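You operate a simulated robot arm through the tools that you are given. There is no shell and no other tool.

Carry out the task below with a simulated robot arm. There is one attempt and no reset: what you move stays moved.

## Task
Sort the four yarn bundles into the bins by their printed fibre.

Only the result counts: the job must be done as asked and must still hold three seconds after the hand-in. Knocking over, shifting, dropping, spilling or breaking anything else fails it.

## Robot
A 7-joint arm with a fingered hand, fixed in place. Base frame: the origin is at the foot of the arm, x ahead of it, y to its left, z up; the work surface is at about z = 0.247. Units: m, rad, N and s.
With the tool pointing down near the work surface it reaches from about 0.62 to 0.82 m from the base axis. Its first joint turns from -2.601 to 2.601 rad. Payload 3.5 kg.
Tool frame: the origin (TCP) lies between the finger pads and is the grasp point; the fingertips stand 0.03 m ahead of it; z points along the fingers, y is the line along which they close. The gripper opens to 0.104 m. The gripper's body begins 0.035 m behind the TCP. The gripper is a hand of 4 fingers: y runs from the thumb to the fingers, the wrist lies at [-0.015, -0.11, -0.186] in the tool frame.
Orientation is told as [roll, pitch, yaw] about the base's x, y, z axes, in that order, counted from this pose: with the fingers straight down and the wrist toward the robot, the tool's x, y and z point along [0, 1, 0], [1, 0, 0] and [0, 0, -1] of the base frame.

## Interface
- The arm moves only by the tool step_arm. Its argument "increments" is a list of rows, each an object (a shift or turn left out is 0) with "dp": the shift along the base's x, y, z in m, a list of three; "turn": the turn, a rotation vector about the base's x, y, z in rad, a list of three. In form: [{"dp": [x, y, z], "turn": [wx, wy, wz]}, ...]. A call has 1 to 20 rows; each row is the pose to reach, as a shift and turn from the pose commanded when the call began. Rows are played at 5 a second. More than 0.05 m and 0.15 rad between two rows, and nothing of the call is played. Where a pose cannot be reached the arm comes as near as it can. A force on the tool above 40 N (or 10 N above the force at the start of the call, whichever is more), or a blocked arm, ends the call early, and 0.2 s more pass. In this call time passes only in rows, and 0.2 s behind the last. The reply holds the time, the measured pose of the TCP, the force on the tool along the base axes, the opening and the grip force, in the units named above and with some noise, with the torque about the TCP (base axes, N m) and any sound that the robot's microphone picked up.
- Cameras (640 x 400 px; columns grow to the right, rows downward): "scene" is fixed at [0.0501, 0.6495, 1.1084]; the picture's right is [-0.86, -0.50, 0.00], its down [-0.15, 0.26, -0.95] and it looks along [0.48, -0.82, -0.30] (base axes); focal length 320 px, centre (320, 200). "wrist" rides on the gripper at [0.061, -0.092, -0.13] in the tool frame; the picture's right is [-0.81, 0.28, -0.52], its down [-0.53, -0.71, 0.46] and it looks along [-0.24, 0.64, 0.72] (tool axes); focal length 275 px, centre (320, 200). There is no depth. A picture from a camera that has moved, and an enlarged one, comes with that camera's place and axes in the base frame and with its lens.
- camera(camera): a new picture of that camera. No time passes.
- slide_trunk(by): slides the trunk up (or, below 0, down) by that many m; the arm rides with it, the base frame stays. It gives what a move gives, with no picture.
- move_fingers(index, middle, ring, thumb_bend, thumb_turn): sets how far each is bent, from 0 (flat) to 100 (curled in); at 30 the hand is open as for a grip, at 70 the pads meet at the TCP. One left out holds its place. A second passes; each finger stops where it meets its share of the squeeze, and holds until it gets a number again. It is the only way to open and close the hand. It gives what a move gives, with no picture; readings hold the bend of each and the force on the fingers (four entries, about 0 where the hand has none), thumb and palm. thumb_turn goes from beside the hand (0) to across from the fingers (100), as for a grip.
- enlarge(camera, box): a new picture of the part [left, top, right, bottom] of that camera's present view, enlarged. No time passes.
- sign_off(): hands the job in; it is judged then, once.

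Nothing tells you positions but the pictures and the camera data. Unless the task says otherwise, let go and move clear before handing in.

The tools are called as name(argument=value, ...) on one line, values as JSON. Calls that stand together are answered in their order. step_arm: Moves the arm, as the interface text tells. Its arguments: {"type":"object","properties":{"increments":{"type":"array"}},"required":["increments"]} The other tools are called the same way: slide_trunk (by) slides the trunk up or down; move_fingers (index, middle, ring, thumb_bend, thumb_turn) moves the fingers one by one; camera (camera) takes a picture; enlarge (camera, box) takes an enlarged picture of a part of a camera's view; sign_off () hands the job in.

At the start:

```text
time_s: 0.0
tool_pos: [0.5758, -0.0975, 1.1132]
ee_rot: [-0.001, -0.001, -0.001]
ft_force: [0.0, 0.8, -0.2]
wrist_torque: [0.0, -0.02, 0.01]
finger_gap: 0.104
finger_force: 0.0
shape: jaw
bend: [30.0, 30.0, 30.0, 30.0, 98.0]
finger forces: [0.0, 0.0, 0.1, 0.0, 0.0, 0.0]
trunk travel left (down, up): [-0.55, 0.16]
```

scene: 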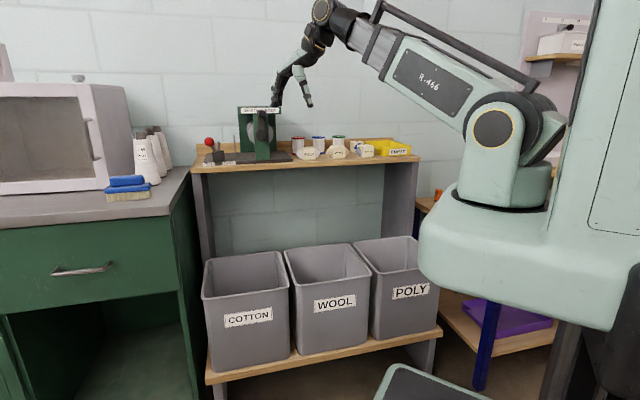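
wrist: 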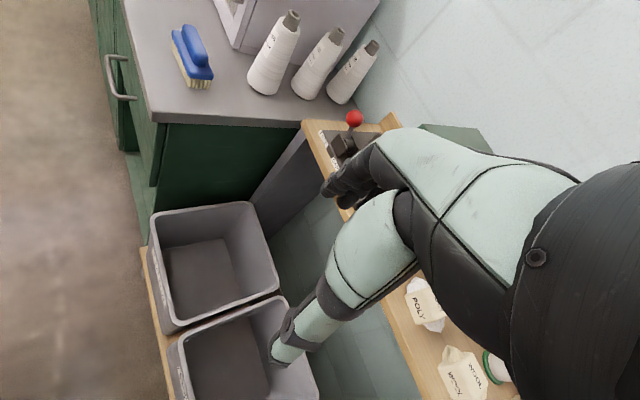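

I see a shelf with small yarn bundles, and three bins labelled COTTON, WOOL and POLY on a lower shelf. I'll enlarge the views to read the labels and locate everything.

enlarge(camera="scene", box=[190, 90, 430, 240])

enlarge(camera="scene", box=[280, 125, 420, 212])

enlarge(camera="scene", box=[190, 220, 450, 382])

enlarge(camera="wrist", box=[380, 250, 540, 400])

enlarge(camera="scene", box=[190, 90, 310, 175])

```text
2.67 times, centred on (310, 165) of scene
camera zoom: at [0.0501, 0.6495, 1.1084], right [-0.86, -0.5, 0.0], down [-0.15, 0.26, -0.95], along [0.48, -0.82, -0.3], focal length 854 px, centre (347, 293)
```

zoom: 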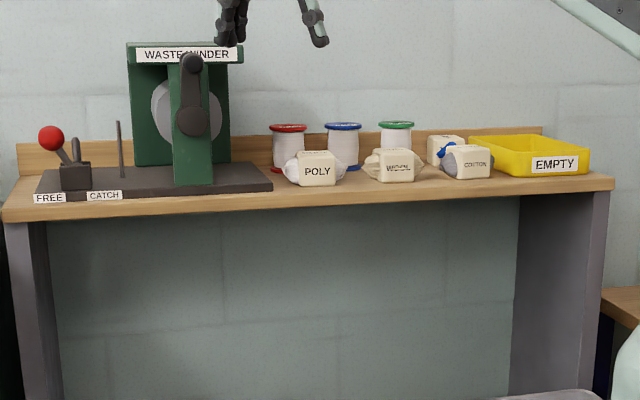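

```text
4.57 times, centred on (350, 168) of scene
camera zoom: at [0.0501, 0.6495, 1.1084], right [-0.86, -0.5, 0.0], down [-0.15, 0.26, -0.95], along [0.48, -0.82, -0.3], focal length 1465 px, centre (183, 344)
```

zoom: 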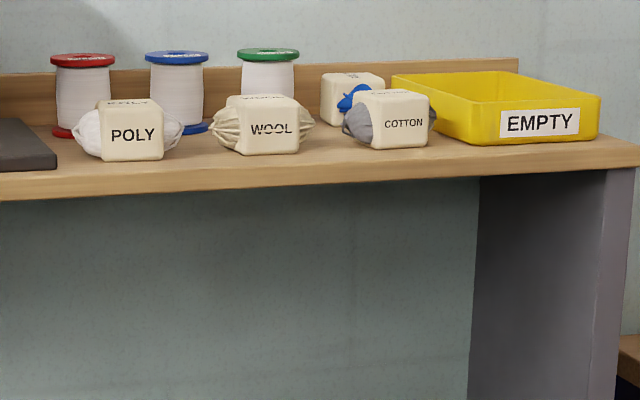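

```text
2.46 times, centred on (320, 301) of scene
camera zoom: at [0.0501, 0.6495, 1.1084], right [-0.86, -0.5, 0.0], down [-0.15, 0.26, -0.95], along [0.48, -0.82, -0.3], focal length 789 px, centre (320, -49)
```

zoom: 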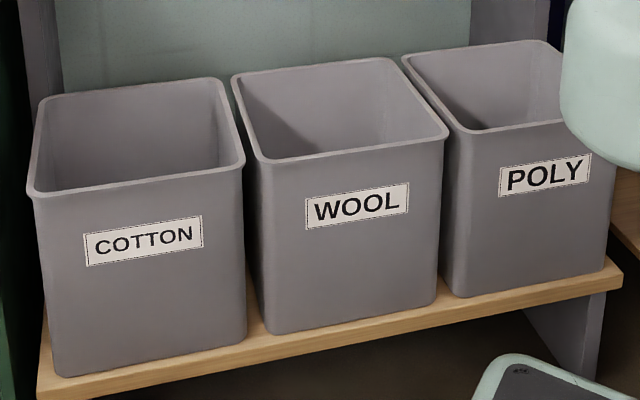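

```text
2.67 times, centred on (460, 325) of wrist
camera zoom: at [0.4834, -0.0362, 1.2437], right [0.28, -0.81, 0.52], down [-0.71, -0.53, -0.46], along [0.64, -0.24, -0.72], focal length 734 px, centre (-53, -133)
```

zoom: 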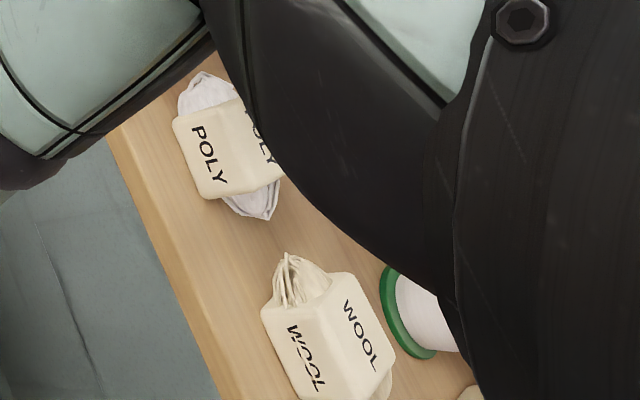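

```text
4.71 times, centred on (250, 132) of scene
camera zoom: at [0.0501, 0.6495, 1.1084], right [-0.86, -0.5, 0.0], down [-0.15, 0.26, -0.95], along [0.48, -0.82, -0.3], focal length 1508 px, centre (649, 518)
```

zoom: 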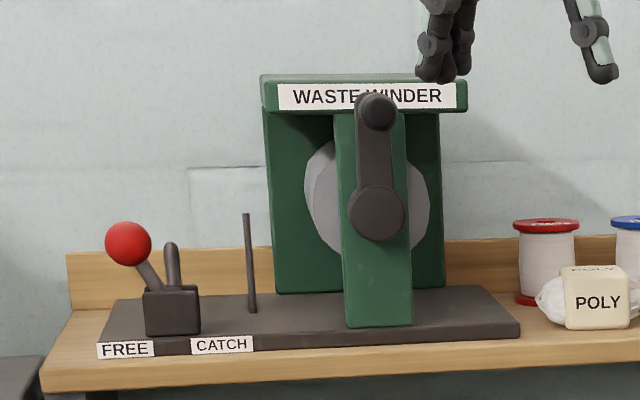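

The shelf holds POLY, WOOL, COTTON and a fourth bundle that is half hidden. It runs at about -45° to the base, with its front edge about 0.7 m out. I'll turn the hand to face the shelf, well above it, and look with the wrist camera.

step_arm(increments=[{"dp": [-0.015, -0.03, 0.01], "turn": [0, 0, -0.145]}, {"dp": [-0.03, -0.06, 0.02], "turn": [0, 0, -0.29]}, {"dp": [-0.045, -0.09, 0.03], "turn": [0, 0, -0.435]}, {"dp": [-0.06, -0.12, 0.04], "turn": [0, 0, -0.58]}, {"dp": [-0.075, -0.15, 0.04], "turn": [0, 0, -0.725]}, {"dp": [-0.09, -0.18, 0.04], "turn": [0, 0, -0.75]}])

camera(camera="wrist")

camera(camera="scene")

```text
time_s: 1.4
tool_pos: [0.4833, -0.2805, 1.152]
ee_rot: [0.0, 0.0, -0.75]
ft_force: [-0.8, 0.4, 0.5]
wrist_torque: [-0.04, 0.0, -0.01]
finger_gap: 0.1037
finger_force: 0.1
shape: jaw
bend: [30.0, 30.0, 30.0, 30.0, 98.0]
finger forces: [0.0, 0.0, 0.0, 0.0, 0.0, 0.0]
trunk travel left (down, up): [-0.55, 0.16]
```

```text
taken
camera wrist: at [0.4573, -0.1724, 1.2834], right [-0.35, -0.78, 0.52], down [-0.88, 0.1, -0.46], along [0.31, -0.62, -0.72], focal length 275 px, centre (320, 200)
```

wrist: 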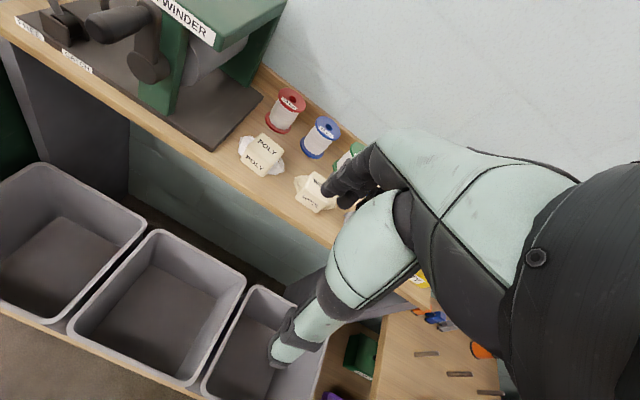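

```text
taken
```

scene: 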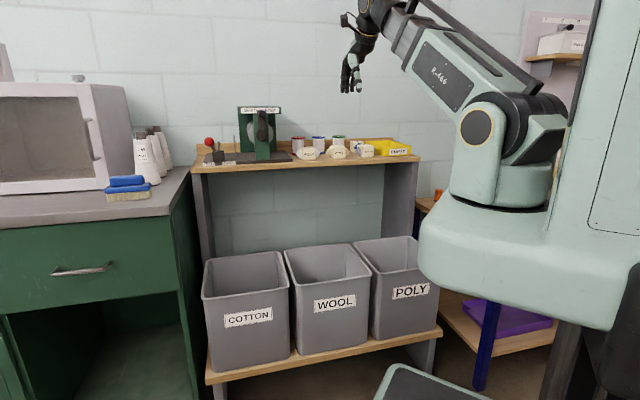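

The camera sits to the left of the hand and now sees the left part of the shelf. I'll shift along the shelf to the right to see the two cotton-side bundles.

step_arm(increments=[{"dp": [-0.03, -0.032, 0]}, {"dp": [-0.06, -0.065, 0]}, {"dp": [-0.09, -0.097, 0]}, {"dp": [-0.12, -0.129, 0]}, {"dp": [-0.15, -0.161, 0]}, {"dp": [-0.17, -0.183, 0]}])

camera(camera="wrist")

enlarge(camera="wrist", box=[180, 40, 400, 178])

```text
time_s: 2.8
tool_pos: [0.3144, -0.462, 1.1519]
ee_rot: [-0.001, -0.001, -0.75]
ft_force: [0.3, 0.3, 0.1]
wrist_torque: [0.02, 0.01, 0.01]
finger_gap: 0.1036
finger_force: 0.0
shape: jaw
bend: [30.0, 30.0, 30.0, 30.0, 98.0]
finger forces: [0.0, 0.0, 0.1, 0.0, 0.0, 0.0]
trunk travel left (down, up): [-0.55, 0.16]
```

```text
taken
camera wrist: at [0.2877, -0.3542, 1.2818], right [-0.35, -0.78, 0.52], down [-0.89, 0.1, -0.46], along [0.31, -0.62, -0.72], focal length 275 px, centre (320, 200)
```

wrist: 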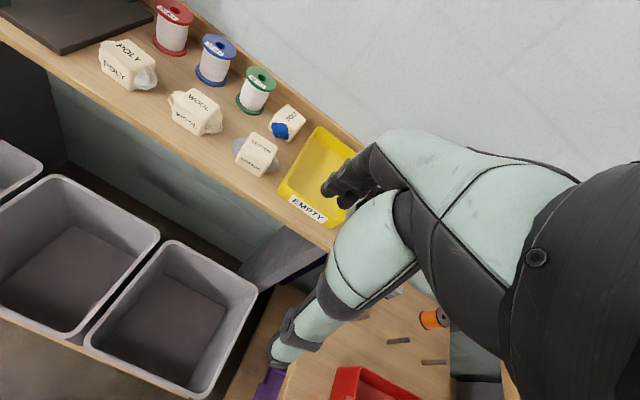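

```text
2.90 times, centred on (290, 109) of wrist
camera zoom: at [0.2877, -0.3542, 1.2818], right [-0.35, -0.78, 0.52], down [-0.89, 0.1, -0.46], along [0.31, -0.62, -0.72], focal length 798 px, centre (407, 464)
```

zoom: 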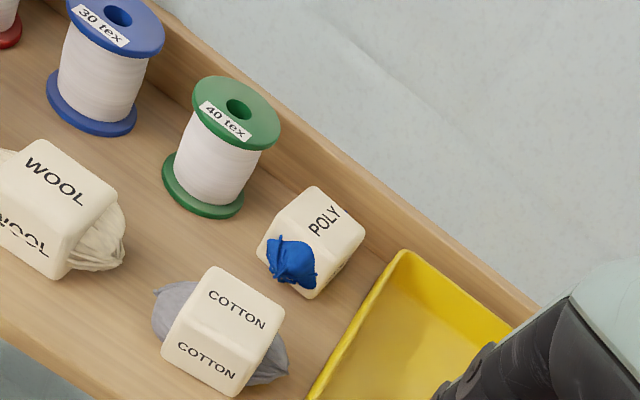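

I can now read POLY (left), WOOL, COTTON, and POLY on the blue bundle. I'll enlarge to confirm each one.

enlarge(camera="wrist", box=[90, 20, 250, 140])

enlarge(camera="wrist", box=[220, 90, 340, 190])

enlarge(camera="scene", box=[285, 128, 415, 168])

enlarge(camera="scene", box=[345, 128, 415, 168])

```text
3.33 times, centred on (170, 80) of wrist
camera zoom: at [0.2877, -0.3542, 1.2818], right [-0.35, -0.78, 0.52], down [-0.89, 0.1, -0.46], along [0.31, -0.62, -0.72], focal length 918 px, centre (820, 600)
```

zoom: 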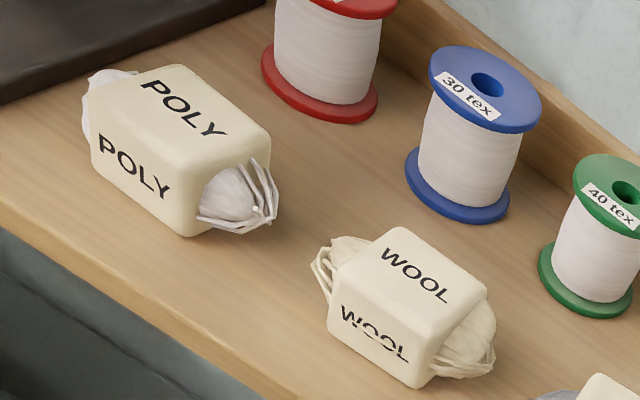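

```text
4.00 times, centred on (280, 140) of wrist
camera zoom: at [0.2877, -0.3542, 1.2818], right [-0.35, -0.78, 0.52], down [-0.89, 0.1, -0.46], along [0.31, -0.62, -0.72], focal length 1101 px, centre (480, 440)
```

zoom: 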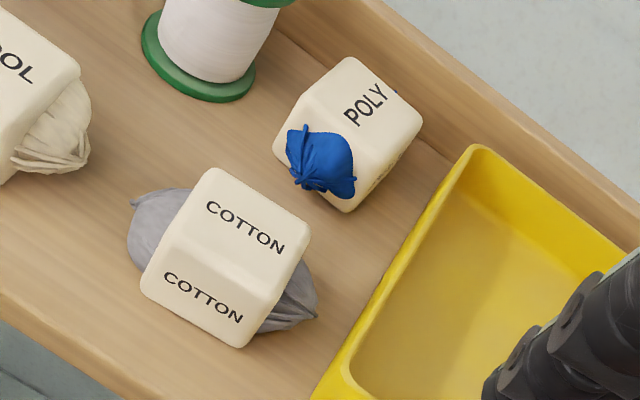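

```text
4.92 times, centred on (350, 148) of scene
camera zoom: at [0.0501, 0.6495, 1.1084], right [-0.86, -0.5, 0.0], down [-0.15, 0.26, -0.95], along [0.48, -0.82, -0.3], focal length 1577 px, centre (172, 456)
```

zoom: 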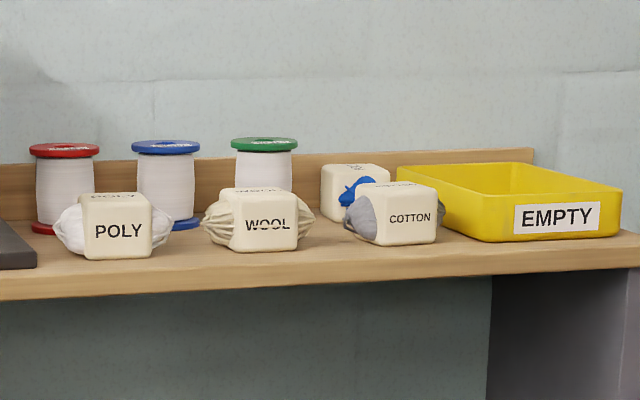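

```text
9.14 times, centred on (380, 148) of scene
camera zoom: at [0.0501, 0.6495, 1.1084], right [-0.86, -0.5, 0.0], down [-0.15, 0.26, -0.95], along [0.48, -0.82, -0.3], focal length 2929 px, centre (-229, 675)
```

zoom: 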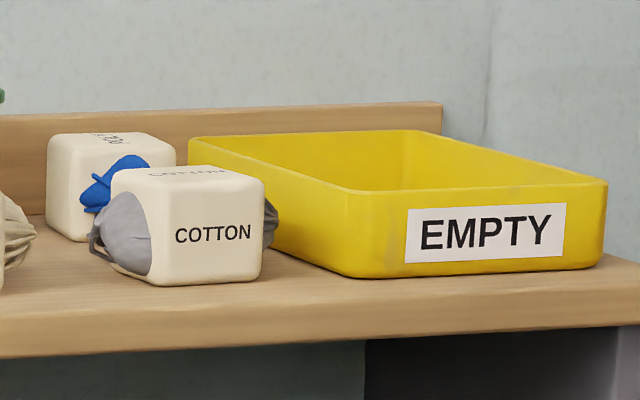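

Labels confirmed: two POLY, one WOOL, one COTTON. The shelf top is at about z = 0.885. The bundle centres, each about 5 cm across, are roughly 0.80 m out. I'll check the hand's shape before approaching.

enlarge(camera="scene", box=[340, 0, 520, 120])

enlarge(camera="wrist", box=[260, 100, 460, 380])

```text
3.33 times, centred on (430, 60) of scene
camera zoom: at [0.0501, 0.6495, 1.1084], right [-0.86, -0.5, 0.0], down [-0.15, 0.26, -0.95], along [0.48, -0.82, -0.3], focal length 1068 px, centre (-47, 667)
```

zoom: 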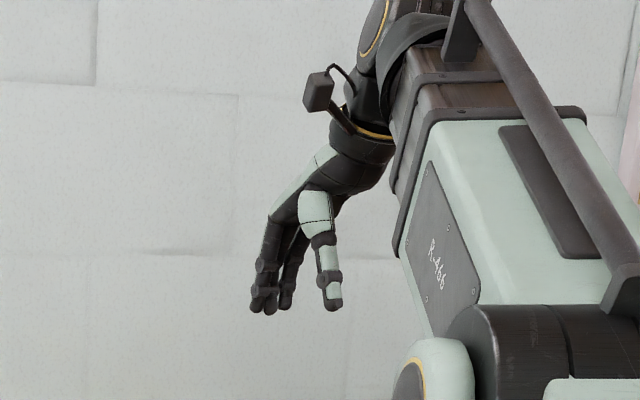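

```text
1.43 times, centred on (360, 240) of wrist
camera zoom: at [0.2877, -0.3542, 1.2818], right [-0.35, -0.78, 0.52], down [-0.89, 0.1, -0.46], along [0.31, -0.62, -0.72], focal length 393 px, centre (263, 143)
```

zoom: 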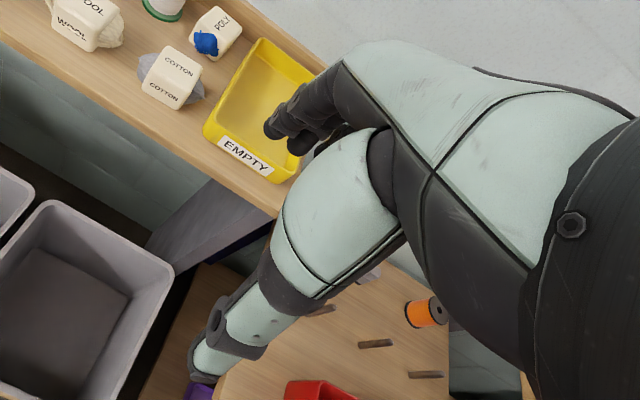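

The hand looks straightforward, with the thumb on the robot's side and three fingers on the far side. Next I'll move above the WOOL bundle, high up, to test reach and refine the position.

step_arm(increments=[{"dp": [0.04, -0.003, 0]}, {"dp": [0.08, -0.006, 0]}, {"dp": [0.12, -0.009, -0.01]}, {"dp": [0.16, -0.012, -0.02], "turn": [0, 0, -0.01]}, {"dp": [0.2, -0.015, -0.03], "turn": [0, 0, -0.02]}, {"dp": [0.24, -0.018, -0.05], "turn": [0, 0, -0.025]}, {"dp": [0.28, -0.02, -0.07], "turn": [0, 0, -0.025]}, {"dp": [0.314, -0.022, -0.09], "turn": [0, 0, -0.025]}])

camera(camera="wrist")

enlarge(camera="scene", box=[220, 60, 440, 190])

```text
time_s: 4.6
tool_pos: [0.6285, -0.4827, 1.0635]
ee_rot: [-0.001, 0.001, -0.775]
ft_force: [0.5, -0.7, -0.4]
wrist_torque: [-0.01, 0.0, 0.0]
finger_gap: 0.1036
finger_force: 0.0
shape: jaw
bend: [30.0, 30.0, 30.0, 30.0, 98.0]
finger forces: [0.0, 0.0, 0.0, 0.0, 0.0, 0.0]
trunk travel left (down, up): [-0.55, 0.16]
```

```text
taken
camera wrist: at [0.6053, -0.374, 1.1941], right [-0.37, -0.77, 0.52], down [-0.88, 0.12, -0.46], along [0.29, -0.62, -0.72], focal length 275 px, centre (320, 200)
```

wrist: 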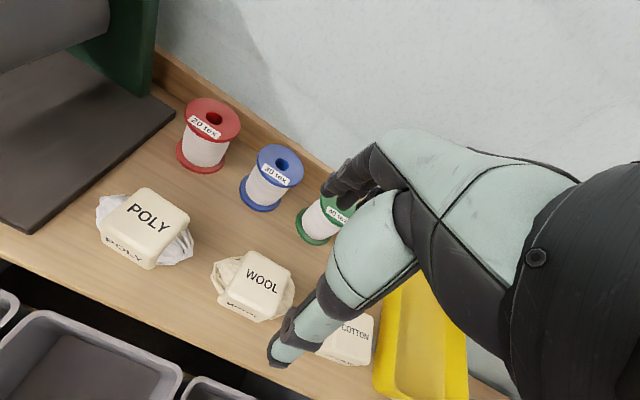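

```text
2.91 times, centred on (330, 125) of scene
camera zoom: at [0.0501, 0.6495, 1.1084], right [-0.86, -0.5, 0.0], down [-0.15, 0.26, -0.95], along [0.48, -0.82, -0.3], focal length 932 px, centre (291, 418)
```

zoom: 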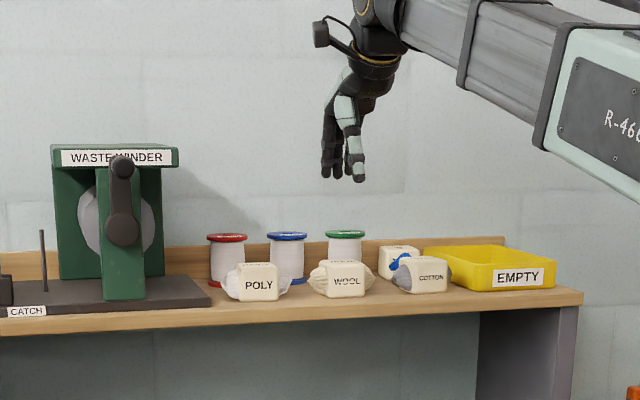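

The reach is fine. I'll zoom in on the bundles to refine alignment.

enlarge(camera="wrist", box=[190, 220, 350, 340])

enlarge(camera="wrist", box=[80, 90, 320, 290])

```text
3.33 times, centred on (270, 280) of wrist
camera zoom: at [0.6053, -0.374, 1.1941], right [-0.37, -0.77, 0.52], down [-0.88, 0.12, -0.46], along [0.29, -0.62, -0.72], focal length 918 px, centre (487, -67)
```

zoom: 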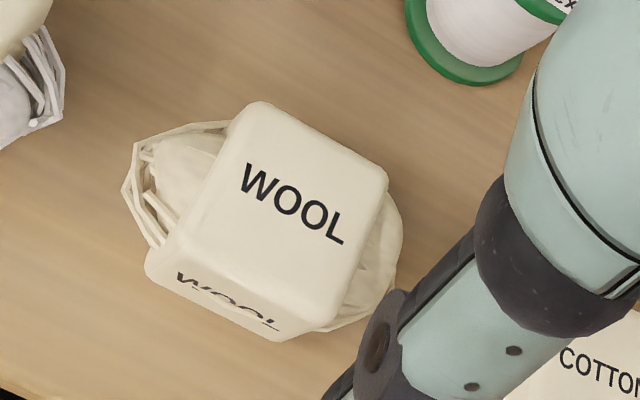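

```text
2.00 times, centred on (200, 190) of wrist
camera zoom: at [0.6053, -0.374, 1.1941], right [-0.37, -0.77, 0.52], down [-0.88, 0.12, -0.46], along [0.29, -0.62, -0.72], focal length 551 px, centre (560, 220)
```

zoom: 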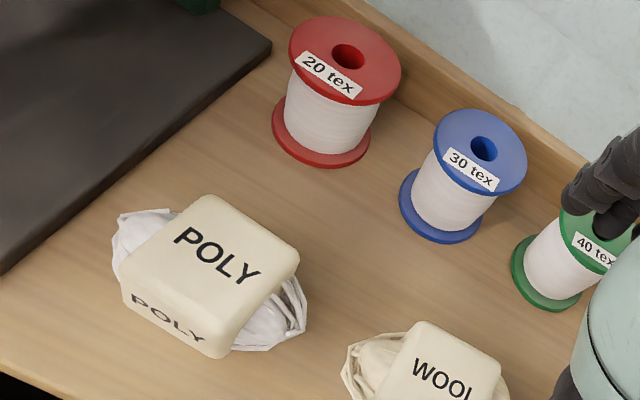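

The WOOL bundle is about 8 mm beyond the TCP and well aligned. I'll shift 4 mm outward, lower to just above it, and check.

step_arm(increments=[{"dp": [0.003, -0.003, -0.03]}, {"dp": [0.003, -0.003, -0.06]}, {"dp": [0.003, -0.003, -0.09]}, {"dp": [0.003, -0.003, -0.105]}])

camera(camera="wrist")

enlarge(camera="scene", box=[270, 90, 410, 180])

```text
time_s: 5.6
tool_pos: [0.6334, -0.4848, 0.9581]
ee_rot: [0.0, 0.0, -0.776]
ft_force: [-0.5, -0.4, -0.3]
wrist_torque: [-0.01, -0.04, -0.02]
finger_gap: 0.1036
finger_force: 0.0
shape: jaw
bend: [30.0, 30.0, 30.0, 30.0, 98.0]
finger forces: [0.0, 0.0, 0.0, 0.0, 0.0, 0.1]
trunk travel left (down, up): [-0.55, 0.16]
```

```text
taken
camera wrist: at [0.6089, -0.3762, 1.0892], right [-0.37, -0.77, 0.52], down [-0.88, 0.12, -0.46], along [0.29, -0.63, -0.72], focal length 275 px, centre (320, 200)
```

wrist: 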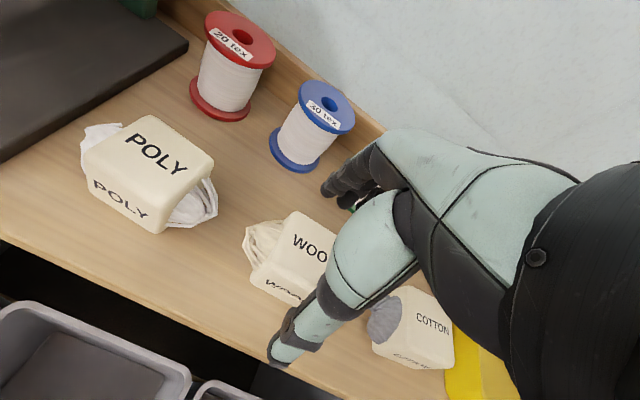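

```text
4.44 times, centred on (340, 135) of scene
camera zoom: at [0.0501, 0.6495, 1.1084], right [-0.86, -0.5, 0.0], down [-0.15, 0.26, -0.95], along [0.48, -0.82, -0.3], focal length 1424 px, centre (231, 489)
```

zoom: 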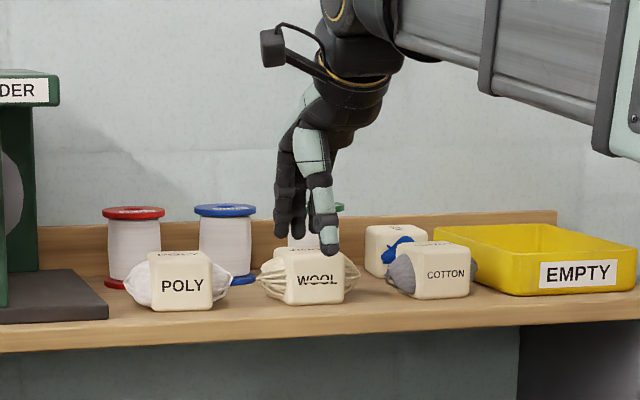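

The fingers straddle the bundle. I'll lower to grasp height.

step_arm(increments=[{"dp": [0, 0, -0.012]}, {"dp": [0, 0, -0.024]}, {"dp": [0, 0, -0.034]}])

enlarge(camera="scene", box=[270, 90, 410, 180])

camera(camera="wrist")

```text
time_s: 6.4
tool_pos: [0.6315, -0.4842, 0.9248]
ee_rot: [0.001, 0.0, -0.775]
ft_force: [0.1, -0.5, -0.9]
wrist_torque: [-0.01, -0.03, 0.02]
finger_gap: 0.1037
finger_force: 0.0
shape: jaw
bend: [30.0, 30.0, 30.0, 30.0, 98.0]
finger forces: [0.1, 0.0, 0.0, 0.0, 0.0, 0.1]
trunk travel left (down, up): [-0.55, 0.16]
```

```text
4.44 times, centred on (340, 135) of scene
camera zoom: at [0.0501, 0.6495, 1.1084], right [-0.86, -0.5, 0.0], down [-0.15, 0.26, -0.95], along [0.48, -0.82, -0.3], focal length 1424 px, centre (231, 489)
```

zoom: 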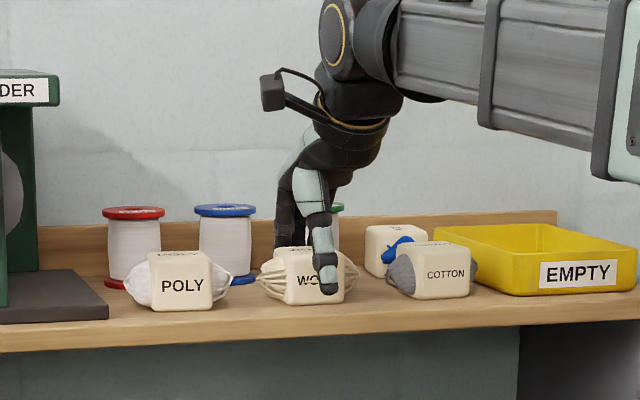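

```text
taken
camera wrist: at [0.6085, -0.3756, 1.0559], right [-0.37, -0.77, 0.52], down [-0.88, 0.12, -0.46], along [0.29, -0.63, -0.72], focal length 275 px, centre (320, 200)
```

wrist: 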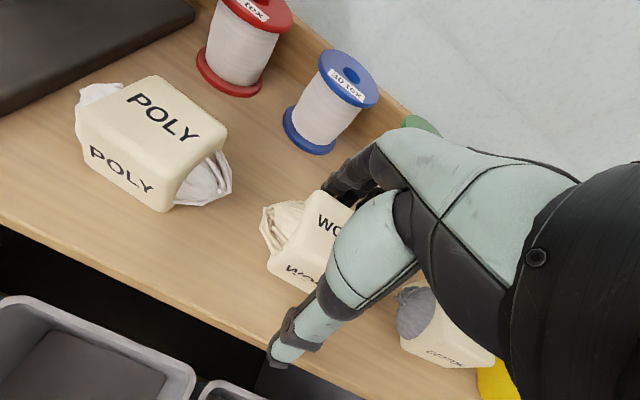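

The fingers are around the bundle with no contact, so I'll close the hand.

move_fingers(index=60, middle=60, ring=60, thumb_bend=60)

enlarge(camera="scene", box=[270, 90, 410, 180])

camera(camera="wrist")

```text
time_s: 7.4
tool_pos: [0.6326, -0.4855, 0.9249]
ee_rot: [0.001, 0.0, -0.775]
ft_force: [0.6, -1.3, 0.6]
wrist_torque: [0.0, -0.02, -0.02]
finger_gap: 0.0479
finger_force: 9.9
shape: fingers
bend: [54.0, 56.0, 57.0, 51.0, 96.0]
finger forces: [4.1, 3.5, 2.3, 0.0, 9.8, 0.0]
trunk travel left (down, up): [-0.55, 0.16]
```

```text
4.44 times, centred on (340, 135) of scene
camera zoom: at [0.0501, 0.6495, 1.1084], right [-0.86, -0.5, 0.0], down [-0.15, 0.26, -0.95], along [0.48, -0.82, -0.3], focal length 1424 px, centre (231, 489)
```

zoom: 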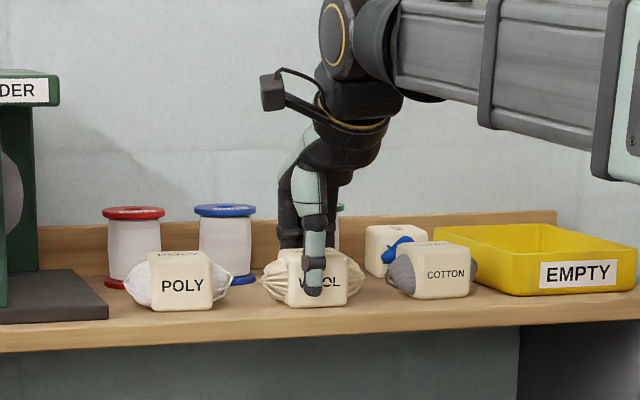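

```text
taken
camera wrist: at [0.6086, -0.3756, 1.056], right [-0.37, -0.77, 0.52], down [-0.88, 0.12, -0.46], along [0.29, -0.62, -0.72], focal length 275 px, centre (320, 200)
```

wrist: 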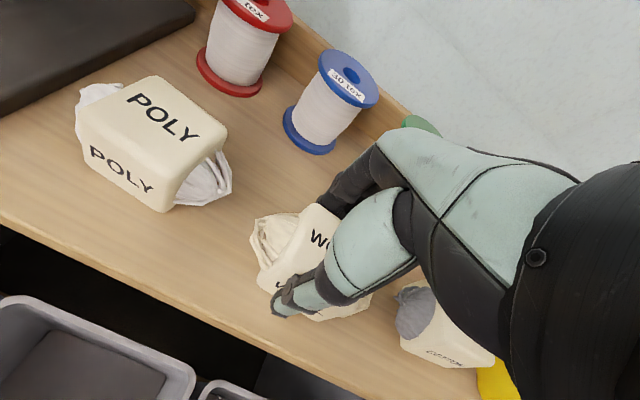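

The grip is about 10 N. I'll lift straight up and check that it holds.

step_arm(increments=[{"dp": [0, 0, 0.02]}, {"dp": [0, 0, 0.05]}, {"dp": [0, 0, 0.09]}])

enlarge(camera="scene", box=[270, 70, 410, 180])

```text
time_s: 8.2
tool_pos: [0.6345, -0.4869, 1.0154]
ee_rot: [-0.001, 0.0, -0.775]
ft_force: [-0.2, 1.1, -0.7]
wrist_torque: [-0.02, -0.03, 0.0]
finger_gap: 0.048
finger_force: 10.1
shape: fingers
bend: [54.0, 56.0, 57.0, 51.0, 96.0]
finger forces: [4.0, 3.5, 2.3, 0.1, 9.8, 0.1]
trunk travel left (down, up): [-0.55, 0.16]
```

```text
3.64 times, centred on (340, 125) of scene
camera zoom: at [0.0501, 0.6495, 1.1084], right [-0.86, -0.5, 0.0], down [-0.15, 0.26, -0.95], along [0.48, -0.82, -0.3], focal length 1165 px, centre (247, 473)
```

zoom: 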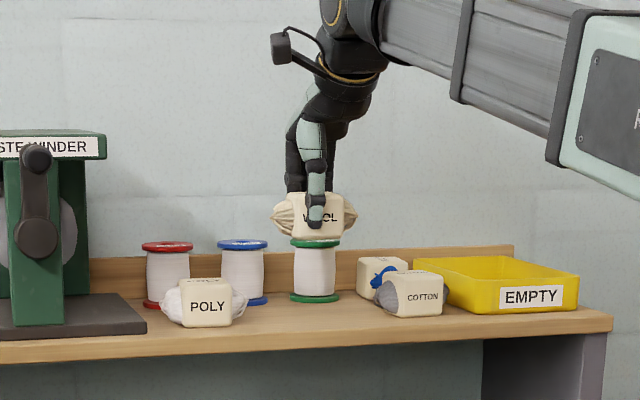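

The bundle is held firmly. I'll move out over the WOOL bin at the same height and check its position from there.

step_arm(increments=[{"dp": [-0.028, 0.026, 0.01]}, {"dp": [-0.05, 0.06, 0.01]}, {"dp": [-0.06, 0.105, 0.01]}, {"dp": [-0.068, 0.15, 0.01]}, {"dp": [-0.075, 0.185, 0.01]}, {"dp": [-0.0785, 0.2075, 0.01]}])

camera(camera="wrist")

camera(camera="scene")

```text
time_s: 9.6
tool_pos: [0.5526, -0.2774, 1.0226]
ee_rot: [0.0, 0.0, -0.776]
ft_force: [-0.3, 0.4, -0.3]
wrist_torque: [0.02, 0.03, 0.02]
finger_gap: 0.0481
finger_force: 10.1
shape: fingers
bend: [54.0, 56.0, 57.0, 51.0, 96.0]
finger forces: [4.0, 3.5, 2.3, 0.0, 9.7, 0.0]
trunk travel left (down, up): [-0.55, 0.16]
```

```text
taken
camera wrist: at [0.5293, -0.1695, 1.1534], right [-0.37, -0.77, 0.52], down [-0.88, 0.12, -0.46], along [0.29, -0.63, -0.72], focal length 275 px, centre (320, 200)
```

wrist: 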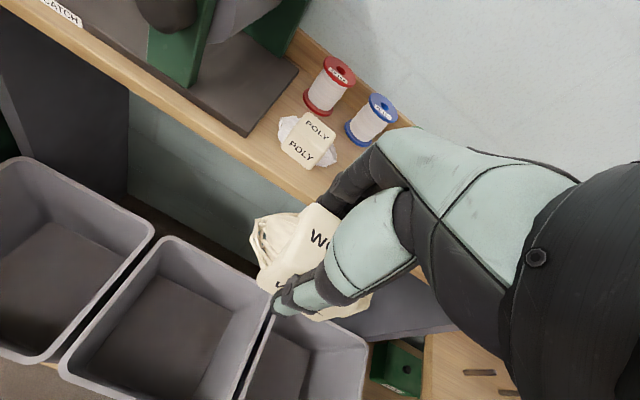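

```text
taken
```

scene: 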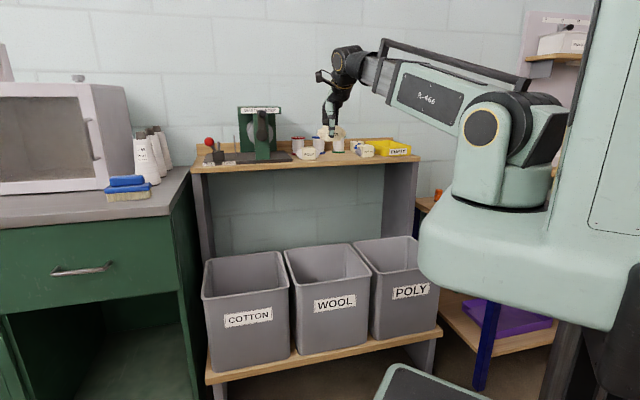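

The bundle is over the WOOL bin, about 1 cm off centre. I'll correct that and lower toward the bin mouth.

step_arm(increments=[{"dp": [0.008, 0.009, -0.03]}, {"dp": [0.008, 0.009, -0.07]}, {"dp": [0.008, 0.009, -0.11]}, {"dp": [0.008, 0.009, -0.15]}, {"dp": [0.008, 0.009, -0.19]}, {"dp": [0.008, 0.009, -0.23]}, {"dp": [0.008, 0.009, -0.27]}, {"dp": [0.008, 0.009, -0.31]}, {"dp": [0.008, 0.009, -0.35]}])

camera(camera="wrist")

camera(camera="scene")

```text
time_s: 11.6
tool_pos: [0.5605, -0.2684, 0.6758]
ee_rot: [-0.001, 0.001, -0.775]
ft_force: [1.2, 0.1, -0.4]
wrist_torque: [-0.02, 0.01, 0.01]
finger_gap: 0.0479
finger_force: 9.4
shape: fingers
bend: [54.0, 56.0, 57.0, 51.0, 96.0]
finger forces: [3.9, 3.3, 2.3, 0.0, 9.4, 0.1]
trunk travel left (down, up): [-0.55, 0.16]
```

```text
taken
camera wrist: at [0.5364, -0.16, 0.8061], right [-0.37, -0.77, 0.52], down [-0.88, 0.12, -0.46], along [0.29, -0.62, -0.72], focal length 275 px, centre (320, 200)
```

wrist: 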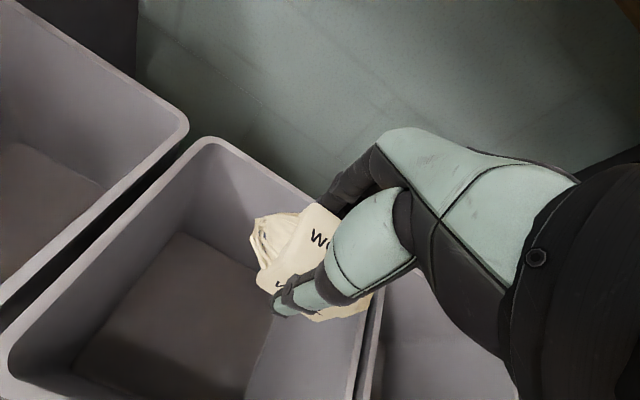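

```text
taken
```

scene: 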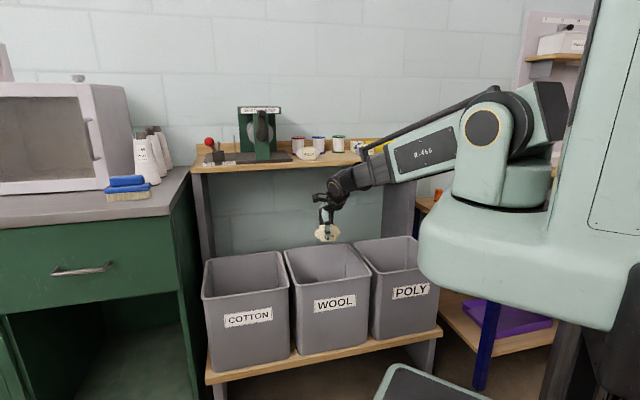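

It is well centred over the WOOL bin. I'll lower further so the drop is short.

step_arm(increments=[{"dp": [0.005, -0.005, -0.04]}, {"dp": [0.007, -0.007, -0.08]}, {"dp": [0.007, -0.007, -0.12]}, {"dp": [0.007, -0.007, -0.15]}])

camera(camera="wrist")

enlarge(camera="scene", box=[200, 150, 460, 340])

```text
time_s: 12.6
tool_pos: [0.5686, -0.275, 0.523]
ee_rot: [0.0, 0.0, -0.774]
ft_force: [-0.4, -0.9, -0.6]
wrist_torque: [0.01, -0.03, 0.04]
finger_gap: 0.0478
finger_force: 9.9
shape: fingers
bend: [54.0, 56.0, 57.0, 51.0, 96.0]
finger forces: [3.9, 3.3, 2.2, 0.0, 9.4, 0.0]
trunk travel left (down, up): [-0.55, 0.16]
```

```text
taken
camera wrist: at [0.5454, -0.1676, 0.6531], right [-0.37, -0.77, 0.52], down [-0.88, 0.12, -0.46], along [0.29, -0.62, -0.72], focal length 275 px, centre (320, 200)
```

wrist: 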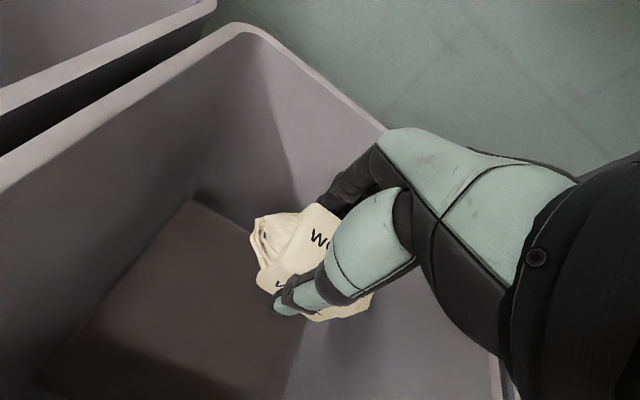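

```text
2.11 times, centred on (330, 245) of scene
camera zoom: at [0.0501, 0.6495, 1.1084], right [-0.86, -0.5, 0.0], down [-0.15, 0.26, -0.95], along [0.48, -0.82, -0.3], focal length 674 px, centre (299, 105)
```

zoom: 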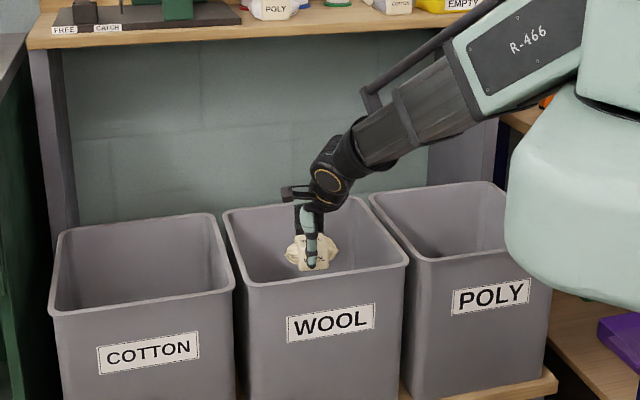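

The bundle is inside the bin mouth. I'll go a little lower and release.

step_arm(increments=[{"dp": [0, 0, -0.03]}, {"dp": [0, 0, -0.06]}])

move_fingers(index=30, middle=30, ring=30, thumb_bend=30)

camera(camera="wrist")

```text
time_s: 13.2
tool_pos: [0.567, -0.2772, 0.4647]
ee_rot: [0.0, -0.001, -0.773]
ft_force: [0.9, 0.2, 0.0]
wrist_torque: [-0.03, 0.0, -0.02]
finger_gap: 0.0479
finger_force: 9.6
shape: fingers
bend: [54.0, 56.0, 57.0, 51.0, 96.0]
finger forces: [4.0, 3.2, 2.2, 0.0, 9.4, 0.0]
trunk travel left (down, up): [-0.55, 0.16]
```

```text
time_s: 14.2
tool_pos: [0.5661, -0.2769, 0.4663]
ee_rot: [0.0, 0.0, -0.775]
ft_force: [-0.2, 0.3, -0.1]
wrist_torque: [-0.02, 0.01, -0.04]
finger_gap: 0.1027
finger_force: 0.1
shape: fingers
bend: [30.0, 30.0, 30.0, 30.0, 97.0]
finger forces: [0.0, 0.1, 0.1, 0.0, 0.0, 0.0]
trunk travel left (down, up): [-0.55, 0.16]
```

```text
taken
camera wrist: at [0.5436, -0.1685, 0.5958], right [-0.37, -0.77, 0.52], down [-0.88, 0.12, -0.46], along [0.29, -0.62, -0.72], focal length 275 px, centre (320, 200)
```

wrist: 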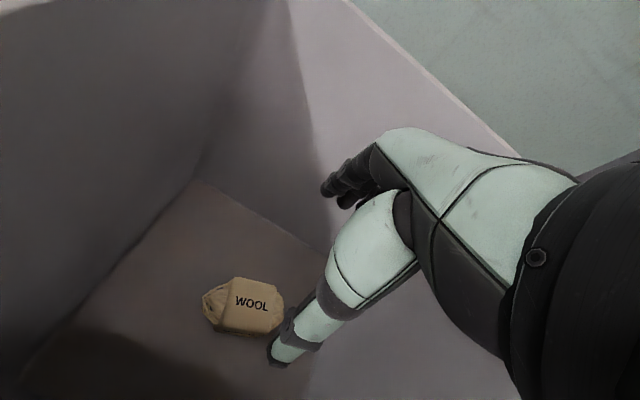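

WOOL is in its bin. I'll raise straight up out of the bin, then go to the left POLY bundle.

step_arm(increments=[{"dp": [0, 0, 0.045]}, {"dp": [0, 0, 0.09]}, {"dp": [0, 0, 0.135]}, {"dp": [0, 0, 0.18]}, {"dp": [0, 0, 0.225]}, {"dp": [0, 0, 0.27]}, {"dp": [0, 0, 0.315]}, {"dp": [0, 0, 0.36]}, {"dp": [0, 0, 0.405]}, {"dp": [0, 0, 0.45]}, {"dp": [0, 0, 0.495]}, {"dp": [0, 0, 0.54]}, {"dp": [0, 0, 0.585]}, {"dp": [0, 0, 0.6]}])

step_arm(increments=[{"dp": [0.035, -0.03, 0.01]}, {"dp": [0.07, -0.06, 0.01]}, {"dp": [0.1, -0.09, 0.01]}, {"dp": [0.13, -0.115, 0.01]}, {"dp": [0.147, -0.125, 0.0]}])

camera(camera="wrist")

enlarge(camera="scene", box=[190, 60, 410, 190])

```text
time_s: 17.2
tool_pos: [0.5682, -0.2787, 1.0629]
ee_rot: [-0.001, 0.0, -0.774]
ft_force: [0.8, 0.1, -0.5]
wrist_torque: [-0.02, 0.02, 0.02]
finger_gap: 0.1031
finger_force: 0.0
shape: fingers
bend: [30.0, 30.0, 30.0, 30.0, 97.0]
finger forces: [0.0, 0.0, 0.1, 0.0, 0.0, 0.0]
trunk travel left (down, up): [-0.55, 0.16]
```

```text
time_s: 18.4
tool_pos: [0.7187, -0.4009, 1.0642]
ee_rot: [-0.001, 0.0, -0.775]
ft_force: [0.4, 0.3, -0.2]
wrist_torque: [0.02, 0.02, -0.03]
finger_gap: 0.1032
finger_force: 0.1
shape: fingers
bend: [30.0, 30.0, 30.0, 30.0, 97.0]
finger forces: [0.0, 0.0, 0.1, 0.0, 0.0, 0.0]
trunk travel left (down, up): [-0.55, 0.16]
```

```text
taken
camera wrist: at [0.6945, -0.2932, 1.1943], right [-0.37, -0.77, 0.52], down [-0.88, 0.12, -0.46], along [0.29, -0.62, -0.72], focal length 275 px, centre (320, 200)
```

wrist: 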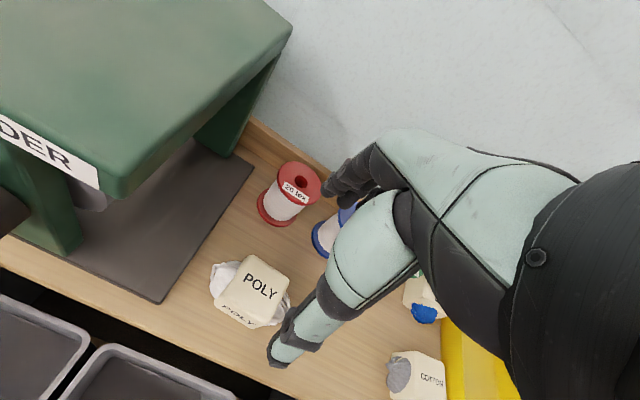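

```text
2.91 times, centred on (300, 125) of scene
camera zoom: at [0.0501, 0.6495, 1.1084], right [-0.86, -0.5, 0.0], down [-0.15, 0.26, -0.95], along [0.48, -0.82, -0.3], focal length 932 px, centre (378, 418)
```

zoom: 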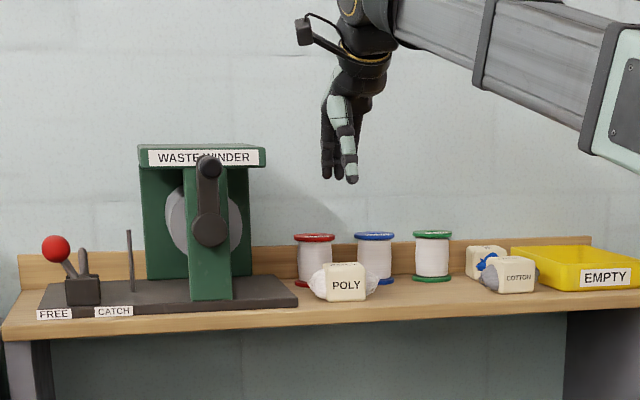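

I'm above POLY now. The winder's top plate is about 10 cm to the left, so I'll check alignment closely before lowering.

enlarge(camera="wrist", box=[180, 220, 340, 320])

enlarge(camera="scene", box=[220, 50, 360, 138])

```text
4.00 times, centred on (260, 270) of wrist
camera zoom: at [0.6945, -0.2932, 1.1943], right [-0.37, -0.77, 0.52], down [-0.88, 0.12, -0.46], along [0.29, -0.62, -0.72], focal length 1101 px, centre (560, -80)
```

zoom: 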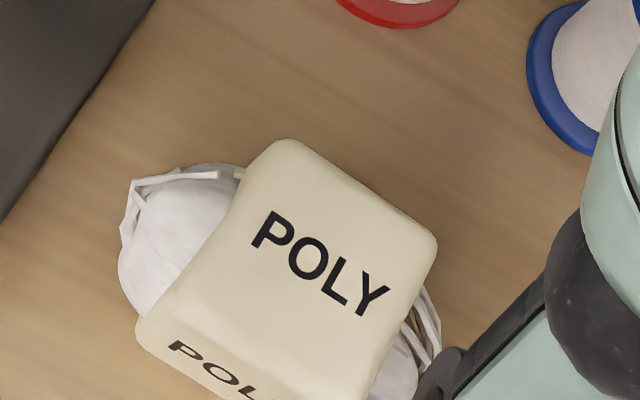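

```text
4.55 times, centred on (290, 94) of scene
camera zoom: at [0.0501, 0.6495, 1.1084], right [-0.86, -0.5, 0.0], down [-0.15, 0.26, -0.95], along [0.48, -0.82, -0.3], focal length 1456 px, centre (456, 682)
```

zoom: 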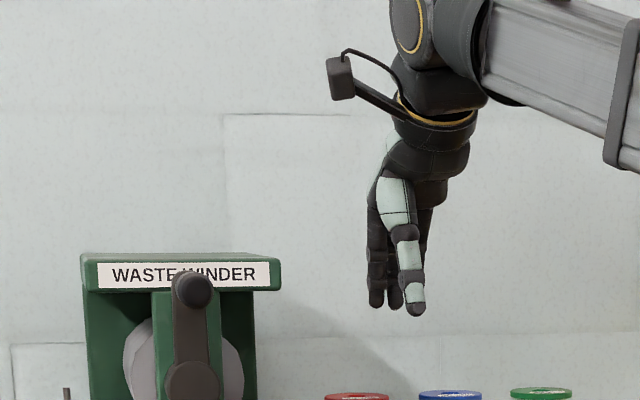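

Alignment is good, and the hand's camera should clear the winder by over 3 cm. I'll lower in stages.

step_arm(increments=[{"dp": [-0.002, -0.003, -0.03]}, {"dp": [-0.002, -0.003, -0.06]}, {"dp": [-0.002, -0.003, -0.09]}, {"dp": [-0.002, -0.003, -0.105]}])

enlarge(camera="scene", box=[220, 80, 380, 180])

camera(camera="wrist")

```text
time_s: 19.4
tool_pos: [0.7163, -0.404, 0.9566]
ee_rot: [-0.001, 0.0, -0.775]
ft_force: [-0.9, 0.0, -0.3]
wrist_torque: [-0.02, 0.03, -0.01]
finger_gap: 0.1029
finger_force: 0.1
shape: fingers
bend: [30.0, 30.0, 30.0, 30.0, 97.0]
finger forces: [0.1, 0.0, 0.0, 0.1, 0.0, 0.1]
trunk travel left (down, up): [-0.55, 0.16]
```

```text
4.00 times, centred on (300, 130) of scene
camera zoom: at [0.0501, 0.6495, 1.1084], right [-0.86, -0.5, 0.0], down [-0.15, 0.26, -0.95], along [0.48, -0.82, -0.3], focal length 1282 px, centre (400, 480)
```

zoom: 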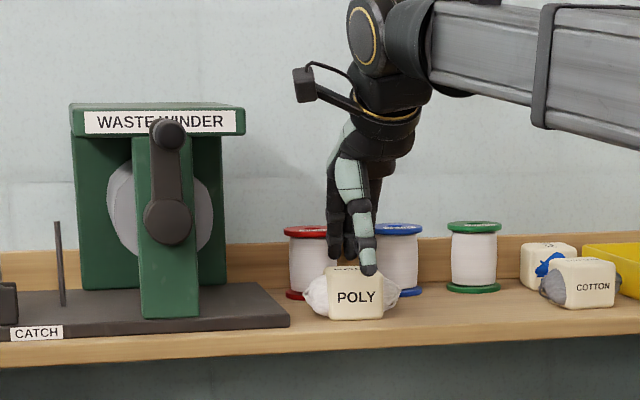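

```text
taken
camera wrist: at [0.6924, -0.2958, 1.0881], right [-0.37, -0.77, 0.52], down [-0.88, 0.12, -0.46], along [0.29, -0.62, -0.72], focal length 275 px, centre (320, 200)
```

wrist: 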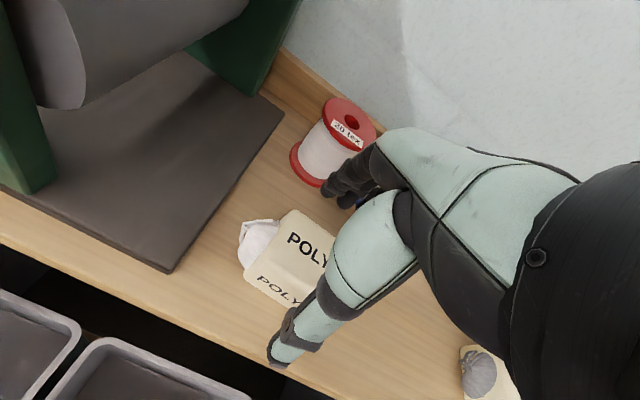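

Clearances look fine. I'll do the final descent, then close.

step_arm(increments=[{"dp": [0, 0, -0.011]}, {"dp": [0, 0, -0.022]}, {"dp": [0, 0, -0.033]}])

enlarge(camera="scene", box=[220, 80, 380, 180])

camera(camera="wrist")

```text
time_s: 20.2
tool_pos: [0.7135, -0.403, 0.926]
ee_rot: [-0.001, 0.0, -0.774]
ft_force: [-0.5, -0.7, 0.7]
wrist_torque: [-0.03, -0.04, -0.02]
finger_gap: 0.1029
finger_force: 0.1
shape: fingers
bend: [30.0, 30.0, 30.0, 30.0, 97.0]
finger forces: [0.0, 0.0, 0.0, 0.1, 0.1, 0.0]
trunk travel left (down, up): [-0.55, 0.16]
```

```text
4.00 times, centred on (300, 130) of scene
camera zoom: at [0.0501, 0.6495, 1.1084], right [-0.86, -0.5, 0.0], down [-0.15, 0.26, -0.95], along [0.48, -0.82, -0.3], focal length 1282 px, centre (400, 480)
```

zoom: 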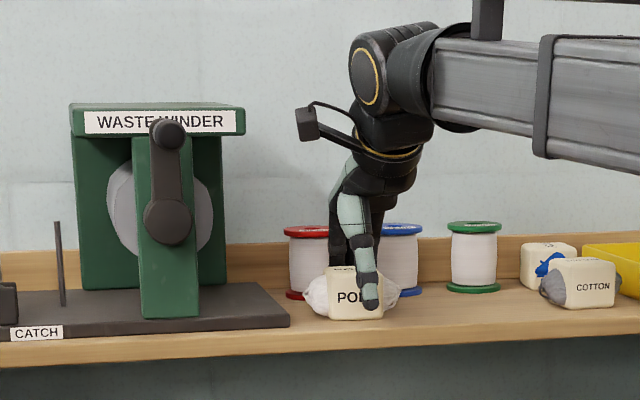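

```text
taken
camera wrist: at [0.6904, -0.2956, 1.0563], right [-0.37, -0.77, 0.52], down [-0.88, 0.12, -0.46], along [0.29, -0.62, -0.72], focal length 275 px, centre (320, 200)
```

wrist: 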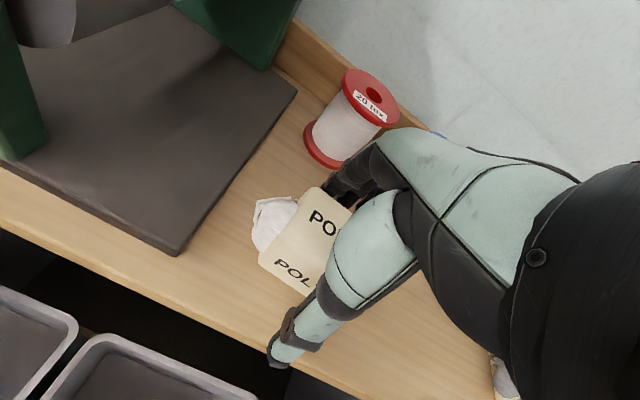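

move_fingers(index=60, middle=60, ring=60, thumb_bend=60)

step_arm(increments=[{"dp": [0, 0, 0.02]}, {"dp": [0, 0, 0.05]}, {"dp": [0, 0, 0.09]}, {"dp": [0, 0, 0.12]}])

enlarge(camera="scene", box=[220, 60, 420, 180])

```text
time_s: 21.2
tool_pos: [0.7146, -0.4046, 0.9263]
ee_rot: [0.0, 0.0, -0.774]
ft_force: [0.0, -0.2, 0.4]
wrist_torque: [0.03, -0.03, -0.01]
finger_gap: 0.048
finger_force: 9.8
shape: fingers
bend: [54.0, 56.0, 57.0, 51.0, 96.0]
finger forces: [4.3, 3.4, 2.1, 0.1, 9.6, 0.0]
trunk travel left (down, up): [-0.55, 0.16]
```

```text
time_s: 22.2
tool_pos: [0.7141, -0.4051, 1.0445]
ee_rot: [0.002, 0.0, -0.773]
ft_force: [0.3, -0.2, -1.2]
wrist_torque: [0.0, -0.02, -0.03]
finger_gap: 0.0482
finger_force: 9.8
shape: fingers
bend: [54.0, 56.0, 57.0, 51.0, 96.0]
finger forces: [4.2, 3.4, 1.9, 0.0, 9.6, 0.0]
trunk travel left (down, up): [-0.55, 0.16]
```

```text
3.20 times, centred on (320, 120) of scene
camera zoom: at [0.0501, 0.6495, 1.1084], right [-0.86, -0.5, 0.0], down [-0.15, 0.26, -0.95], along [0.48, -0.82, -0.3], focal length 1025 px, centre (320, 456)
```

zoom: 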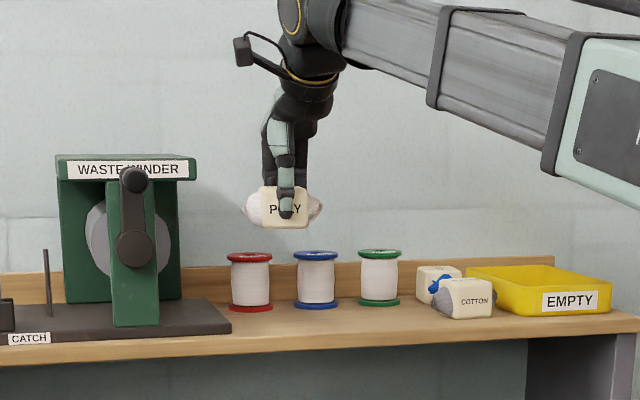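

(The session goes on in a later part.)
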